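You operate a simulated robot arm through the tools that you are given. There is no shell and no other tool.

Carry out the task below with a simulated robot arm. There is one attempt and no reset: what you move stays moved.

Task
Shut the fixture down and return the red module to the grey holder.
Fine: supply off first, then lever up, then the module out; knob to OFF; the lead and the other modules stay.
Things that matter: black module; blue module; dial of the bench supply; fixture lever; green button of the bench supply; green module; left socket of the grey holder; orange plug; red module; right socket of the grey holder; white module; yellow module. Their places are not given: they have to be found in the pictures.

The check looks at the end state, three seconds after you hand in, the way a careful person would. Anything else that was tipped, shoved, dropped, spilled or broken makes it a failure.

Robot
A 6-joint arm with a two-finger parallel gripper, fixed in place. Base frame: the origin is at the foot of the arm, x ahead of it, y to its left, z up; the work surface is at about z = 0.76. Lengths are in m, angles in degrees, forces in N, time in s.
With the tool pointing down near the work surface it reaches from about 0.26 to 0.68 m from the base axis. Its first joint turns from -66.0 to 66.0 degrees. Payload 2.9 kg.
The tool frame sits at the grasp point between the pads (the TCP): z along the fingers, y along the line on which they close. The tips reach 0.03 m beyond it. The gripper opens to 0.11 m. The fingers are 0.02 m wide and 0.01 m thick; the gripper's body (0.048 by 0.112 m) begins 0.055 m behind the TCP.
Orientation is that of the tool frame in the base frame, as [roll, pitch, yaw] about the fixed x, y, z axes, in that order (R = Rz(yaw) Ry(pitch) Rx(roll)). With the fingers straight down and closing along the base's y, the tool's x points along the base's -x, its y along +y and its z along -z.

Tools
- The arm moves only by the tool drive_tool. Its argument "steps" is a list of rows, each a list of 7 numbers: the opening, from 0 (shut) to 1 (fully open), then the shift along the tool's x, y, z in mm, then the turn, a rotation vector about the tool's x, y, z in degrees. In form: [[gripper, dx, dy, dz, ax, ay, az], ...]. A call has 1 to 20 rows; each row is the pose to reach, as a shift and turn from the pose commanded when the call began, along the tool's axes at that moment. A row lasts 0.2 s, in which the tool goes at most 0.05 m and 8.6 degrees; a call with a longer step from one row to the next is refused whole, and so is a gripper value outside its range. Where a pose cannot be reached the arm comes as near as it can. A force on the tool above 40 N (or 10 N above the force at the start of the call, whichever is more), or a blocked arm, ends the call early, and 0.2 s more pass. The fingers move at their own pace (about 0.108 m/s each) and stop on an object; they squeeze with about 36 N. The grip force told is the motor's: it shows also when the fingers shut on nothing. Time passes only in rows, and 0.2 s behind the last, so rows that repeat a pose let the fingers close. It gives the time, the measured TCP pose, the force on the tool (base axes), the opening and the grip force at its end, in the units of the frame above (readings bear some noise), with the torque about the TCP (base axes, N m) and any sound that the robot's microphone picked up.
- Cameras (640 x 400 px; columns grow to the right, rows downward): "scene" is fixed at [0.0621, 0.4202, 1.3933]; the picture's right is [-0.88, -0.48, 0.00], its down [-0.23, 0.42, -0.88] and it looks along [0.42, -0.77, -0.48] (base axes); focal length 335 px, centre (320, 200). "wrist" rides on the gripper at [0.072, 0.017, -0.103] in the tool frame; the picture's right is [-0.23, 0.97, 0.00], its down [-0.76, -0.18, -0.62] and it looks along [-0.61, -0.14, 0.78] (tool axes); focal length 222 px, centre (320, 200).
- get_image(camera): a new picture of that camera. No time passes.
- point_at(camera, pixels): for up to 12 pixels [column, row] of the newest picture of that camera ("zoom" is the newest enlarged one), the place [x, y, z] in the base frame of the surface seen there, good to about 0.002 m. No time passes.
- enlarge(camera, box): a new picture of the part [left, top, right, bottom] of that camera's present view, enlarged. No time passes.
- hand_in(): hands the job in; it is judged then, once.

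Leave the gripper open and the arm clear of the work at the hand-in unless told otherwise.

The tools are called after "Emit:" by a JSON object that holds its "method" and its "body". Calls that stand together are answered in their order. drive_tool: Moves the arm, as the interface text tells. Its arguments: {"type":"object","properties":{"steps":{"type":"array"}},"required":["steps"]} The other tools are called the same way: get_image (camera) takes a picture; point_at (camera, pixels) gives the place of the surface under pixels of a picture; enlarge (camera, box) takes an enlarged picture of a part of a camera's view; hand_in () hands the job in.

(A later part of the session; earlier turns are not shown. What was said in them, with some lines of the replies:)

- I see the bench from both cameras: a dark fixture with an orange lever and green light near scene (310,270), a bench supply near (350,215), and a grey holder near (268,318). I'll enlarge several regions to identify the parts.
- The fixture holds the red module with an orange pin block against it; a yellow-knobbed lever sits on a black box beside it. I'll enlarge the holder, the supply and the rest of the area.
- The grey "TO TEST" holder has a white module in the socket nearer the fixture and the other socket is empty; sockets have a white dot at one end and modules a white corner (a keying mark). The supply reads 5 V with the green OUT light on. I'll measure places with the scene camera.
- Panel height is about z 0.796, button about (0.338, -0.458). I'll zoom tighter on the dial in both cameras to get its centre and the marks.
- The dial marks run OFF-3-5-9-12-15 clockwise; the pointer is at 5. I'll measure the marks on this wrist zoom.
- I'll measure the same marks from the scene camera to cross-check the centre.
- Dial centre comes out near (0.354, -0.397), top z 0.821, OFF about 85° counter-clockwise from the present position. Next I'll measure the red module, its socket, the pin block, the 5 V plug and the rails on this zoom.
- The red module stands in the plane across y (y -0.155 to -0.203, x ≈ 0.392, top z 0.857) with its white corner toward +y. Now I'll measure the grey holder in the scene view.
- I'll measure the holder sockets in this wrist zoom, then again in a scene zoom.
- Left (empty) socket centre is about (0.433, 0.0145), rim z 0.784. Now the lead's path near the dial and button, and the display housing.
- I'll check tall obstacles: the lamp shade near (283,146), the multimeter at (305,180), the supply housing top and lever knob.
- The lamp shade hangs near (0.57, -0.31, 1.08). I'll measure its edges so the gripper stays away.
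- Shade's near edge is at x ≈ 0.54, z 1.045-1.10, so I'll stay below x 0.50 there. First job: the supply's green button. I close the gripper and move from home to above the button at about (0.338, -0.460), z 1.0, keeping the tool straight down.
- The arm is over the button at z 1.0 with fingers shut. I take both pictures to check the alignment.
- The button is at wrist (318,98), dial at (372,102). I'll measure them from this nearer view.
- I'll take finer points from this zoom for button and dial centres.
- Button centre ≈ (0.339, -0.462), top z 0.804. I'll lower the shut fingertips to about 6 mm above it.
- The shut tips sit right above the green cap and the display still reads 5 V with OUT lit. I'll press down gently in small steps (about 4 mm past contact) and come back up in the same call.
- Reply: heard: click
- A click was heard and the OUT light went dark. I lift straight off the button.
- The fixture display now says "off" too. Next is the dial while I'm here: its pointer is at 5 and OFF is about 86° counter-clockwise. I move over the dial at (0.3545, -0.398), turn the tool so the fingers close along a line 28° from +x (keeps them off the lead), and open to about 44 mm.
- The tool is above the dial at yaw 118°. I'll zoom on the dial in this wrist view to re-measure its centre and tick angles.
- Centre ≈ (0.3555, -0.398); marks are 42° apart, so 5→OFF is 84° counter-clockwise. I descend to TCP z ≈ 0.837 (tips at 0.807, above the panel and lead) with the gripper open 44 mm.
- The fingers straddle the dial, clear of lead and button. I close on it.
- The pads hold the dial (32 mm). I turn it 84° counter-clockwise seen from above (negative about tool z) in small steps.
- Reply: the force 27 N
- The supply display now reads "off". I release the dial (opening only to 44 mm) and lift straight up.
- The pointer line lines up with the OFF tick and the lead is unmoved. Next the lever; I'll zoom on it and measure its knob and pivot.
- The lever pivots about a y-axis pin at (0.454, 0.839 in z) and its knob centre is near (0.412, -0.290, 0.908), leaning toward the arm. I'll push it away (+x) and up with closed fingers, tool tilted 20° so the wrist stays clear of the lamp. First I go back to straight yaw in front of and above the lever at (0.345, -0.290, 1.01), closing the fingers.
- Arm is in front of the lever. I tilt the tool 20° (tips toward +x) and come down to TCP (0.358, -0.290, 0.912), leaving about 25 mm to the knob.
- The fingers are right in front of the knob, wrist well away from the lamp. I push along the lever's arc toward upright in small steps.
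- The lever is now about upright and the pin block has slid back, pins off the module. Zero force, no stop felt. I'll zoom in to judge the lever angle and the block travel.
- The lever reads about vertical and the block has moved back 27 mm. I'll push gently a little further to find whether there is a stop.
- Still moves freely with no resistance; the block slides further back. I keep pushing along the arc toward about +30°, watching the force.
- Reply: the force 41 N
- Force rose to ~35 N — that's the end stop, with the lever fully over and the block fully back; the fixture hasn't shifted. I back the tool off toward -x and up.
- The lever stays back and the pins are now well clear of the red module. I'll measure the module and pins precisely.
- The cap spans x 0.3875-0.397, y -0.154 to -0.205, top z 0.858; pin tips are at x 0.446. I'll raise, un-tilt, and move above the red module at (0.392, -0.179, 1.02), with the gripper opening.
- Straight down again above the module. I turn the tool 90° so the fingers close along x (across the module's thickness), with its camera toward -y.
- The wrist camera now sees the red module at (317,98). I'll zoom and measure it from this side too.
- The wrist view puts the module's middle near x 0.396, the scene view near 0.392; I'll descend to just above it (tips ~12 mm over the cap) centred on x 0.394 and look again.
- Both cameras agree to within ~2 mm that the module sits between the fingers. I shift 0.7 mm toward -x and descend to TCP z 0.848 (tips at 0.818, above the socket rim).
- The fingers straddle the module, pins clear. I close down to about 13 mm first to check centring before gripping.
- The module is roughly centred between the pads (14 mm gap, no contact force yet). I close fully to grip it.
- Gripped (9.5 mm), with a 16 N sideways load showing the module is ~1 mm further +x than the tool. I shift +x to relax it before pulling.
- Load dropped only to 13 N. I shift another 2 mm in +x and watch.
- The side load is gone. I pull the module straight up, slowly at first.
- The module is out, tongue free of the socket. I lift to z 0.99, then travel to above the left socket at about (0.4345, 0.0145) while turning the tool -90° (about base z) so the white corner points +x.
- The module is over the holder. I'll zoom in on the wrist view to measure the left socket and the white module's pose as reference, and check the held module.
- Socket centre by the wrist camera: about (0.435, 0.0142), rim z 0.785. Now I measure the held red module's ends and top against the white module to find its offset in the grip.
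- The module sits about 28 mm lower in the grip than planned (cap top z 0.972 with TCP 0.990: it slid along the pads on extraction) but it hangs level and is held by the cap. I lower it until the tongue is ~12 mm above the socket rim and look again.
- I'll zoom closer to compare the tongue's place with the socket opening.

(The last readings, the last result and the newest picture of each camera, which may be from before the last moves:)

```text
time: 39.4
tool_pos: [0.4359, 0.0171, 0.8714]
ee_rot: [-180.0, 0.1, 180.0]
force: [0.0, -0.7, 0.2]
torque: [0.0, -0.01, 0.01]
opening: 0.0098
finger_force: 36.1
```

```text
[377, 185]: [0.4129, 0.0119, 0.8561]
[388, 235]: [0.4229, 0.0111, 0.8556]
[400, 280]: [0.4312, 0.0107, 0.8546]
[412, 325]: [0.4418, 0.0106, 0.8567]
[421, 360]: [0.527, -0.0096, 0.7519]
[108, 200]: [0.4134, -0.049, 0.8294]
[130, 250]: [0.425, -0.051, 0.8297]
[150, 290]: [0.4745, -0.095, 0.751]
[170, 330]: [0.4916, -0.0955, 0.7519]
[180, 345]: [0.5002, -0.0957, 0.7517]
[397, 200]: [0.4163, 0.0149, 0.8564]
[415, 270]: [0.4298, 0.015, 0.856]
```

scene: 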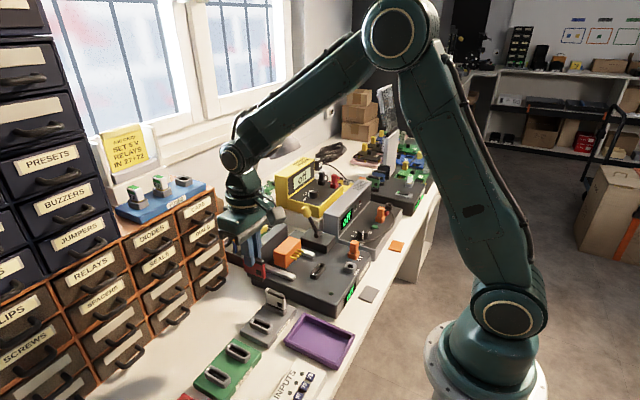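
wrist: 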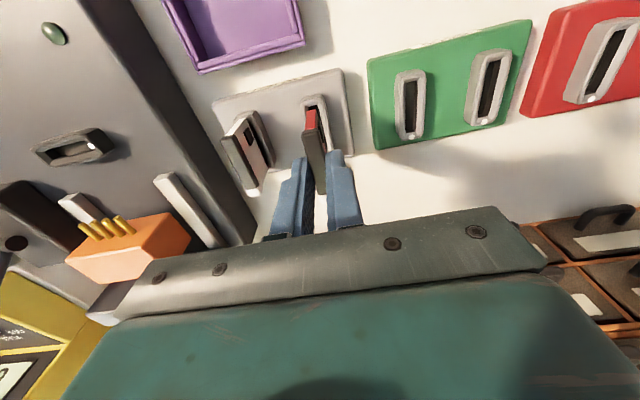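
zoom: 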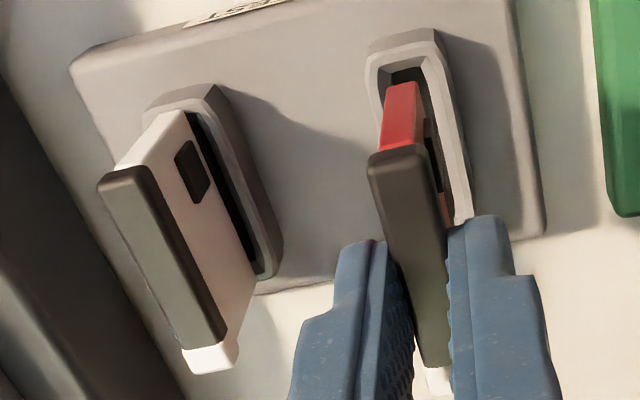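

Both views say the tongue is within ~1 mm of the socket. I shift +0.7 mm in x and -0.6 mm in y, then lower slowly to just inside the chamfer, watching force.

Emit:
{"method": "drive_tool", "body": {"steps": [[0, -0.7, -0.6, 0, 0, 0, 0], [0, -0.7, -0.6, 5, 0, 0, 0], [0, -0.7, -0.6, 10, 0, 0, 0], [0, -0.7, -0.6, 13, 0, 0, 0], [0, -0.7, -0.6, 15, 0, 0, 0], [0, -0.7, -0.6, 17, 0, 0, 0], [0, -0.7, -0.6, 17, 0, 0, 0]]}}

Emit:
{"method": "enlarge", "body": {"camera": "scene", "box": [245, 280, 305, 340]}}

Emit:
{"method": "enlarge", "body": {"camera": "wrist", "box": [215, 85, 359, 205]}}

```text
time: 41.0
tool_pos: [0.4342, 0.0146, 0.855]
ee_rot: [-179.9, 0.0, 179.9]
force: [-0.6, -1.1, 0.1]
torque: [-0.01, 0.01, -0.01]
opening: 0.0099
finger_force: 36.5
```

```text
6.67 times, centred on (275, 310) of scene
```

zoom: 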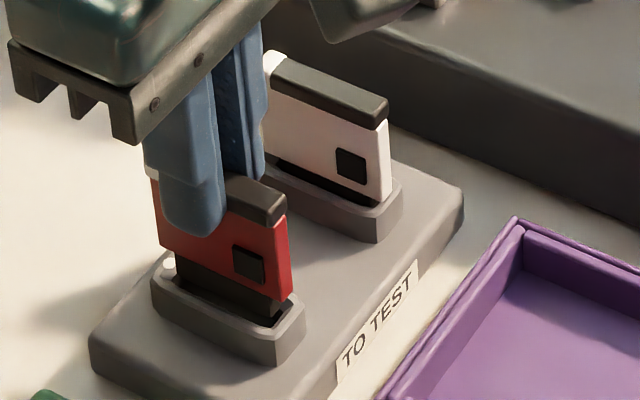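

```text
3.33 times, centred on (287, 145) of wrist
```

zoom: 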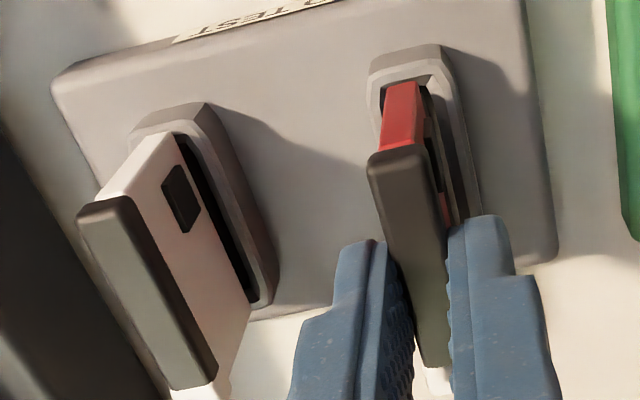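

No contact force so far; the tongue is at the mouth of the socket. A closer look before going further.

Emit:
{"method": "enlarge", "body": {"camera": "scene", "box": [252, 300, 292, 336]}}

```text
11.11 times, centred on (272, 318) of scene
```

zoom: 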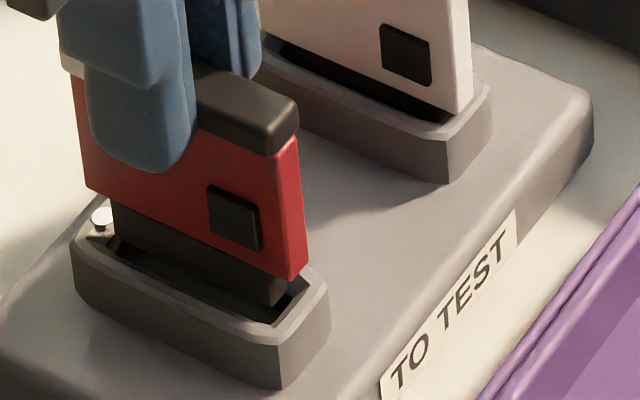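

The tongue sits inside the chamfered mouth with similar gaps as the white module. I continue down in 1-1.5 mm steps toward full seating (about 8 mm more).

Emit:
{"method": "drive_tool", "body": {"steps": [[0, 0, 0, 1.5, 0, 0, 0], [0, 0, 0, 3, 0, 0, 0], [0, 0, 0, 4, 0, 0, 0], [0, 0, 0, 5, 0, 0, 0], [0, 0, 0, 6, 0, 0, 0], [0, 0, 0, 7, 0, 0, 0], [0, 0, 0, 7, 0, 0, 0]]}}

Emit:
{"method": "enlarge", "body": {"camera": "scene", "box": [252, 295, 292, 336]}}

```text
time: 42.6
tool_pos: [0.4359, 0.0135, 0.8479]
ee_rot: [-180.0, 0.0, 180.0]
force: [-0.5, -0.6, -0.2]
torque: [-0.04, 0.0, -0.02]
opening: 0.0098
finger_force: 35.5
```

```text
9.76 times, centred on (272, 316) of scene
```

zoom: 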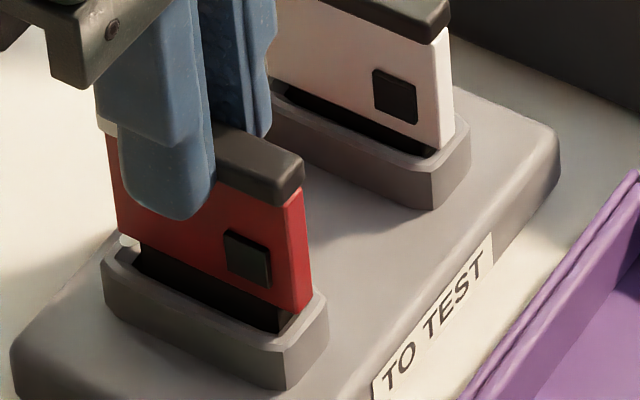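

Still no resistance. I go on in 1 mm steps until contact shows.

Emit:
{"method": "drive_tool", "body": {"steps": [[0, 0, 0, 1, 0, 0, 0], [0, 0, 0, 2, 0, 0, 0], [0, 0, 0, 3, 0, 0, 0], [0, 0, 0, 3, 0, 0, 0]]}}

Emit:
{"method": "enlarge", "body": {"camera": "scene", "box": [252, 295, 292, 336]}}

```text
time: 43.6
tool_pos: [0.4355, 0.0143, 0.8467]
ee_rot: [-180.0, 0.1, -180.0]
force: [-3.5, 0.0, 20.7]
torque: [-0.02, 0.39, -0.03]
opening: 0.0097
finger_force: 36.4
```

```text
9.76 times, centred on (272, 316) of scene
```

zoom: 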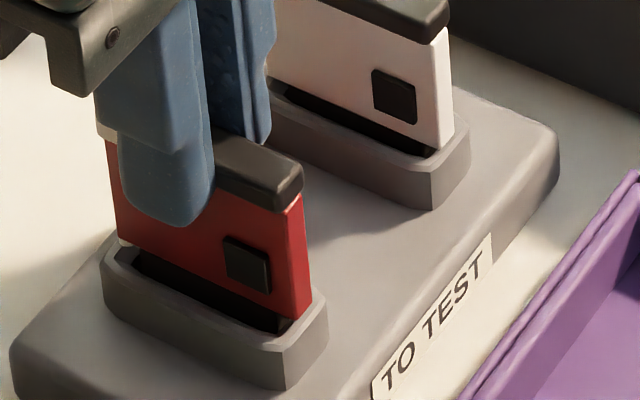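

Now 21 N upward: contact at the bottom. I compare the red and white cap heights and body bottoms to see whether it is seated.

Emit:
{"method": "point_at", "body": {"camera": "zoom", "pixels": [[270, 165], [250, 150], [290, 175], [410, 15], [430, 20], [390, 5], [300, 310], [440, 145], [290, 200], [440, 45], [255, 270], [395, 95]]}}

```text
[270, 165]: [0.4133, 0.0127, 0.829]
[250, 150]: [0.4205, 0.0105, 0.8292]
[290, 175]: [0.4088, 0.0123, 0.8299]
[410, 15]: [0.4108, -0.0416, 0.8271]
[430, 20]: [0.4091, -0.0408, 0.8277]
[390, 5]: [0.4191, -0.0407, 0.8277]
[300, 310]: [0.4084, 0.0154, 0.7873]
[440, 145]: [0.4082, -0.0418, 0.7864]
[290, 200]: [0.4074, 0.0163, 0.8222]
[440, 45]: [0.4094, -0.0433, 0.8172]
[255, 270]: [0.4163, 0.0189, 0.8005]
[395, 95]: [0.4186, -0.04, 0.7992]
```

Red reads about 1-1.5 mm higher than white. I press a little further in two 0.8 mm steps.

Emit:
{"method": "drive_tool", "body": {"steps": [[0, 0, 0, 0.8, 0, 0, 0], [0, 0, 0, 1.6, 0, 0, 0], [0, 0, 0, 1.6, 0, 0, 0]]}}

Emit:
{"method": "enlarge", "body": {"camera": "scene", "box": [252, 295, 292, 336]}}

Emit:
{"method": "point_at", "body": {"camera": "zoom", "pixels": [[270, 165], [250, 150], [290, 175], [410, 15], [430, 20], [390, 5], [300, 312], [440, 145], [290, 205], [440, 45], [255, 270], [395, 95]]}}

```text
time: 44.4
tool_pos: [0.4367, 0.0143, 0.8435]
ee_rot: [179.9, 0.2, 179.9]
force: [-3.9, 1.2, 30.7]
torque: [0.04, 0.03, 0.01]
opening: 0.0097
finger_force: 36.3
```

```text
9.76 times, centred on (272, 316) of scene
```

zoom: 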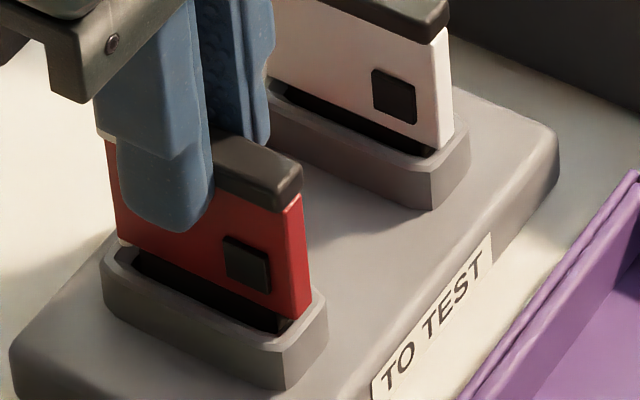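

```text
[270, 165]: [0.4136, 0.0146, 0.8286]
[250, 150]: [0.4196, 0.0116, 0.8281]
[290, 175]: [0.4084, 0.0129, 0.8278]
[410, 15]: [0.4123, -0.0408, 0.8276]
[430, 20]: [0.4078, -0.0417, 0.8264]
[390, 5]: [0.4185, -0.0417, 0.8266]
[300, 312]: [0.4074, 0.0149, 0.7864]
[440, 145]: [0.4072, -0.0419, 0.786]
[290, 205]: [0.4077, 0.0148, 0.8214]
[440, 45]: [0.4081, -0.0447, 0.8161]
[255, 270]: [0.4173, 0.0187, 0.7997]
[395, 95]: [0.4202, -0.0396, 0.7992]
```

The module stayed put while the pads slid slightly, so it is on the bottom; its height now matches the white one within about 1 mm. I open the fingers to 33 mm and lift away straight up.

Emit:
{"method": "drive_tool", "body": {"steps": [[0.15, 0, 0, 0, 0, 0, 0], [0.3, 0, 0, 0, 0, 0, 0], [0.3, 0, 0, 0, 0, 0, 0], [0.3, 0, 0, -15, 0, 0, 0], [0.3, 0, 0, -40, 0, 0, 0], [0.3, 0, 0, -75, 0, 0, 0], [0.3, 0, 0, -110, 0, 0, 0], [0.3, 0, 0, -110, 0, 0, 0]]}}

Emit:
{"method": "enlarge", "body": {"camera": "scene", "box": [240, 280, 300, 340]}}

Emit:
{"method": "get_image", "body": {"camera": "wrist"}}

```text
time: 46.2
tool_pos: [0.4354, 0.0132, 0.9557]
ee_rot: [180.0, 0.0, -180.0]
force: [1.0, -0.9, 0.3]
torque: [0.03, -0.01, 0.03]
opening: 0.0329
finger_force: 0.0
```

```text
6.67 times, centred on (270, 310) of scene
```

zoom: 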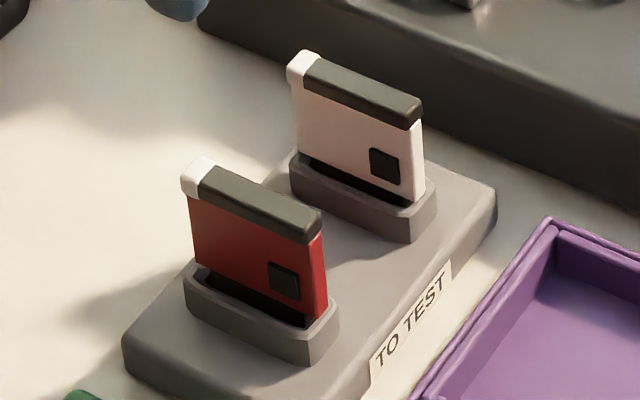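

```text
taken
```

wrist: 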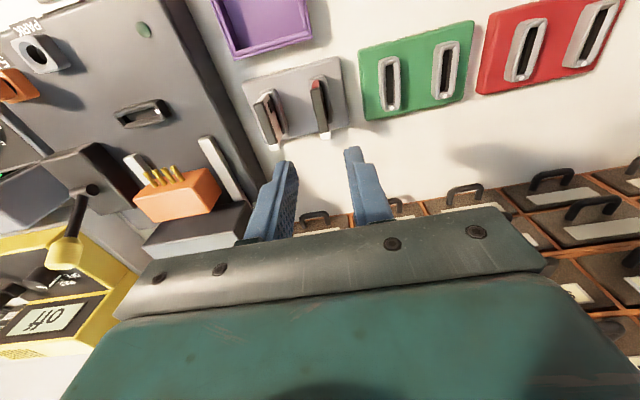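

Red stands upright in the left socket with its white corner at the dot end, same as its white neighbour. I'll compare heights once more without the gripper in the way.

Emit:
{"method": "point_at", "body": {"camera": "zoom", "pixels": [[200, 170], [260, 200], [305, 225], [305, 60], [365, 88], [405, 108], [200, 262], [315, 318], [308, 155], [412, 200], [285, 282], [385, 167]]}}

Emit:
{"method": "get_image", "body": {"camera": "scene"}}

```text
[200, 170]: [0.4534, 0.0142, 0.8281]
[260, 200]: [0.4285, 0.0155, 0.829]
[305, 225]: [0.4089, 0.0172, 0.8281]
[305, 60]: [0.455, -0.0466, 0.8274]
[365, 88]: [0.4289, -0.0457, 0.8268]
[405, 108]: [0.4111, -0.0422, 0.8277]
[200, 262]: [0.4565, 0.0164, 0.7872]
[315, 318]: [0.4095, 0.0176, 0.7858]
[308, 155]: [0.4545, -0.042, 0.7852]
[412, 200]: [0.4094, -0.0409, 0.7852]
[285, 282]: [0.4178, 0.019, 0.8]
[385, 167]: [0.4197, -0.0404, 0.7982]
```

```text
taken
```

scene: 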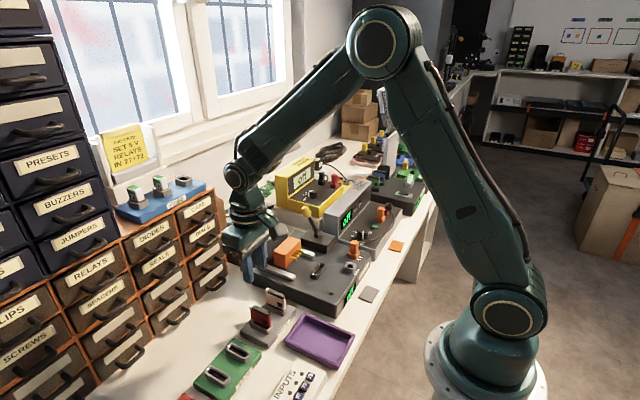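

Red reads about 1 mm higher than white on average, so I'll seat it with a gentle push on top of its cap. I close the fingers and come down to ~6 mm above the cap.

Emit:
{"method": "drive_tool", "body": {"steps": [[0, 0, 0, 0, 0, 0, 0], [0, 0, 0, 0, 0, 0, 0], [0, 0, 0, 30, 0, 0, 0], [0, 0, 0, 60, 0, 0, 0], [0, 0, 0, 80, 0, 0, 0], [0, 0, 0, 88, 0, 0, 0], [0, 0, 0, 88, 0, 0, 0]]}}

Emit:
{"method": "enlarge", "body": {"camera": "scene", "box": [240, 280, 300, 340]}}

Emit:
{"method": "enlarge", "body": {"camera": "wrist", "box": [240, 90, 384, 210]}}

```text
time: 47.8
tool_pos: [0.4343, 0.0128, 0.866]
ee_rot: [-179.9, 0.0, 180.0]
force: [0.1, -0.2, 0.2]
torque: [0.05, 0.0, 0.03]
opening: 0.0
finger_force: 35.8
```

```text
6.67 times, centred on (270, 310) of scene
```

zoom: 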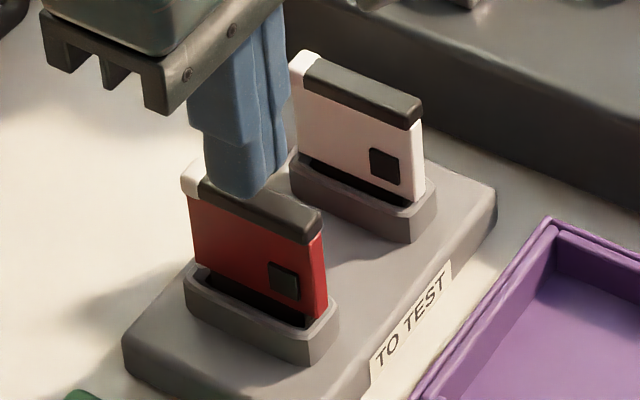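

```text
3.33 times, centred on (312, 150) of wrist
```

zoom: 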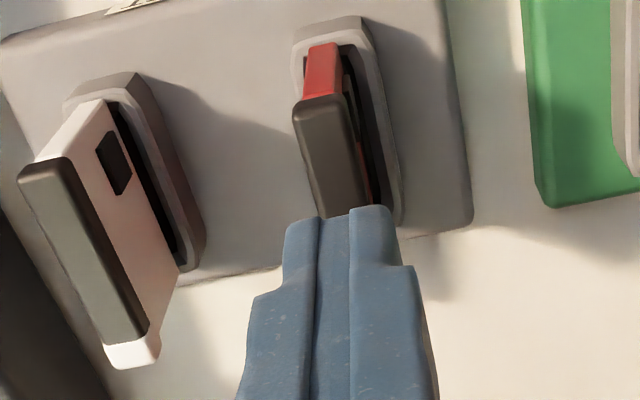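

The shut tips are centred over the red cap. I press down in 1 mm steps.

Emit:
{"method": "drive_tool", "body": {"steps": [[0, 0, 0, 3, 0, 0, 0], [0, 0, 0, 5, 0, 0, 0], [0, 0, 0, 6, 0, 0, 0], [0, 0, 0, 7, 0, 0, 0], [0, 0, 0, 8, 0, 0, 0]]}}

Emit:
{"method": "enlarge", "body": {"camera": "scene", "box": [240, 280, 300, 340]}}

```text
time: 49.0
tool_pos: [0.4373, 0.0143, 0.8601]
ee_rot: [180.0, 0.1, 179.8]
force: [-5.5, -3.4, 19.2]
torque: [-0.13, 0.19, 0.08]
opening: 0.0
finger_force: 35.5
```

```text
6.67 times, centred on (270, 310) of scene
```

zoom: 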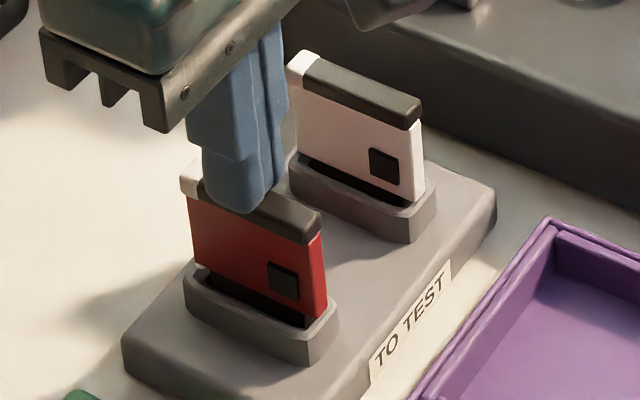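

19 N on top and the module doesn't move. One more millimetre to be sure.

Emit:
{"method": "drive_tool", "body": {"steps": [[0, 0, 0, 0.7, 0, 0, 0], [0, 0, 0, 1.3, 0, 0, 0], [0, 0, 0, 1.3, 0, 0, 0]]}}

Emit:
{"method": "enlarge", "body": {"camera": "scene", "box": [240, 280, 300, 340]}}

```text
time: 49.6
tool_pos: [0.4363, 0.0136, 0.8586]
ee_rot: [-180.0, 0.0, 179.9]
force: [-4.2, -1.1, 9.6]
torque: [-0.02, 0.17, 0.0]
opening: 0.0001
finger_force: 36.0
stopped in row 2: the force on the tool passed its limit at 43 N (the readings are from after the stop); the commanded pose is now the measured one
```

```text
6.67 times, centred on (270, 310) of scene
```

zoom: 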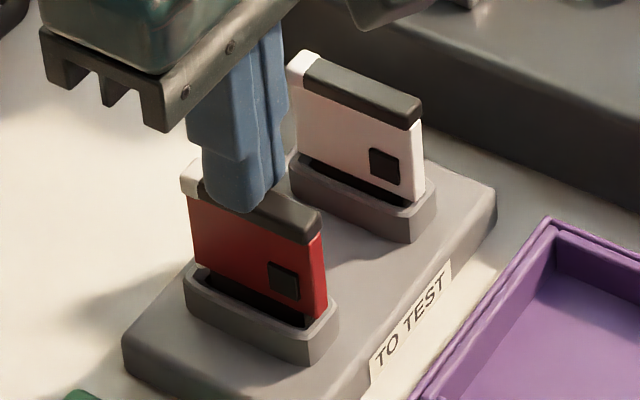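

It took 43 N without budging, so it is seated. I lift off and open the gripper, moving up toward the starting height.

Emit:
{"method": "drive_tool", "body": {"steps": [[0, 0, 0, -10, 0, 0, 0], [0, 0, 0, -40, 0, 0, 0], [0.3, 0, 0, -85, 0, 0, 0], [0.6, 5, -5, -130, 0, 0, 0], [1, 12, -20, -175, 0, 0, 0], [1, 20, -40, -220, 0, 0, 0], [1, 28, -60, -265, 0, 0, 0], [1, 34, -80, -310, 0, 0, 0], [1, 34, -83, -350, 0, 0, 0], [1, 34, -83, -375, 0, 0, 0], [1, 34, -83, -375, 0, 0, 0]]}}

Emit:
{"method": "get_image", "body": {"camera": "scene"}}

Emit:
{"method": "get_image", "body": {"camera": "wrist"}}

```text
time: 52.0
tool_pos: [0.4029, -0.0693, 1.2329]
ee_rot: [180.0, 0.3, 179.8]
force: [-0.5, 0.0, 0.0]
torque: [0.0, 0.03, 0.01]
opening: 0.1098
finger_force: 0.0
```

```text
taken
```

scene: 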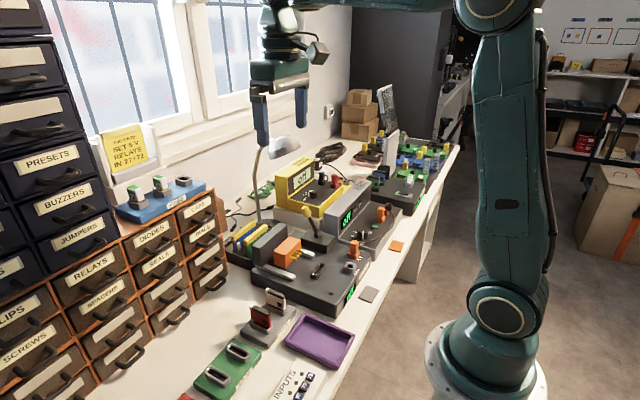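

```text
taken
```

wrist: 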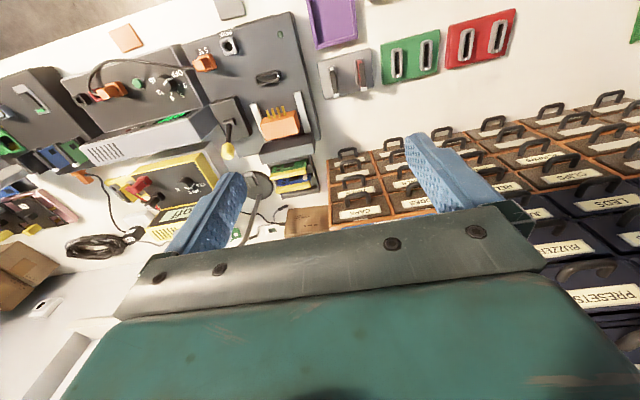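

The arm is back near its start pose, gripper open. A final look at supply, fixture and holder before handing in.

Emit:
{"method": "enlarge", "body": {"camera": "scene", "box": [240, 190, 420, 300]}}

Emit:
{"method": "enlarge", "body": {"camera": "scene", "box": [345, 205, 405, 255]}}

Emit:
{"method": "enlarge", "body": {"camera": "scene", "box": [190, 270, 350, 390]}}

Emit:
{"method": "enlarge", "body": {"camera": "scene", "box": [340, 120, 460, 200]}}

```text
3.56 times, centred on (330, 245) of scene
```

zoom: 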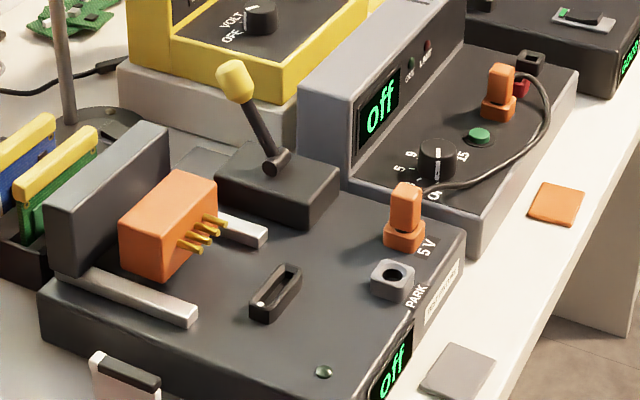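

```text
8.00 times, centred on (375, 230) of scene
```

zoom: 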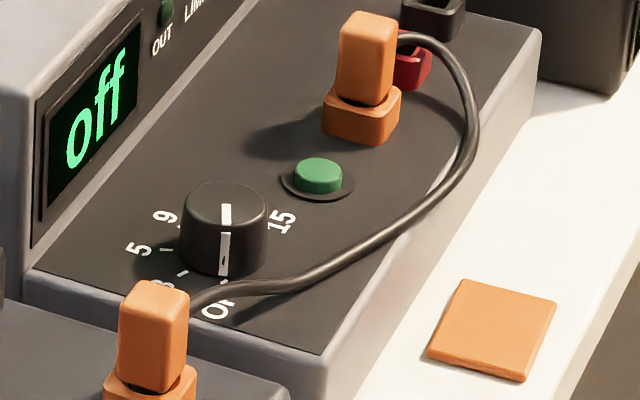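

```text
3.33 times, centred on (270, 330) of scene
```

zoom: 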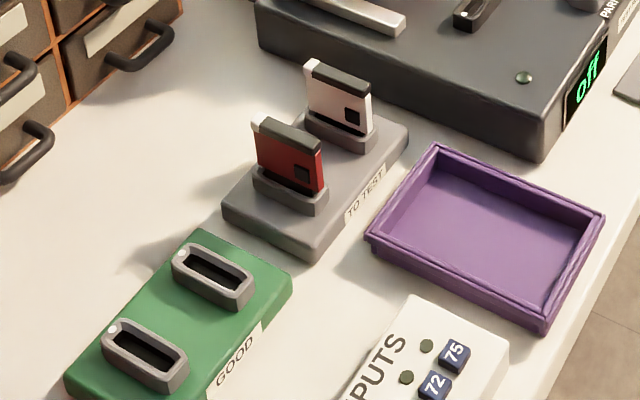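

```text
5.00 times, centred on (400, 160) of scene
```

zoom: 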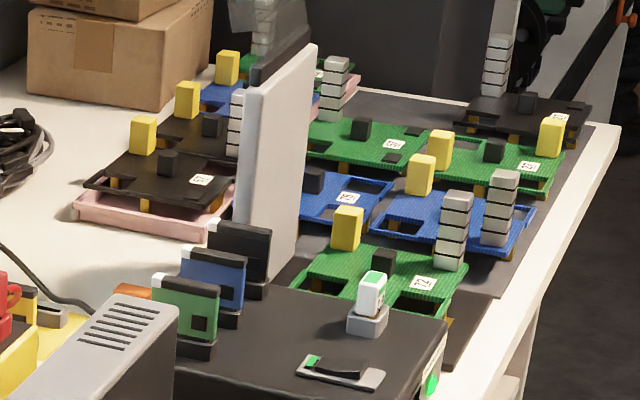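

Everything checks out:
- The supply is off, its dial points to OFF and the lead is still plugged in at both ends.
- The lever is fully back and the fixture socket is empty.
- The red module is seated in the left socket of the grey holder.
- The other modules are where they were.

The gripper is open and the arm is clear, so I'm handing in.

Emit:
{"method": "hand_in", "body": {}}

```text
The job is handed in.
```

The fixture is shut down and the red module is back in the grey holder. I've handed the job in but have no verdict on it yet.

- **Supply:** I pressed the green button first (it clicked and the OUT light went dark), then turned the dial from 5 to OFF. Both the supply and the fixture displays read "off".
- **Lever:** I pushed it all the way back to its end stop. The pin block moved clear of the module and the lever stayed there.
- **Red module:** It is in the left socket, with its white corner at the socket's dot like the white module beside it. It slipped about 28 mm in the grip on the way out but stayed level. It measured about 1 mm higher than the white module, which is within camera error. It didn't move when I pressed on it, and the press stopped at 43 N.
- **Everything else:** The orange plug and its lead are still connected at both ends. The other modules look unmoved in the last pictures.

The gripper is open and the arm is back near its starting position.
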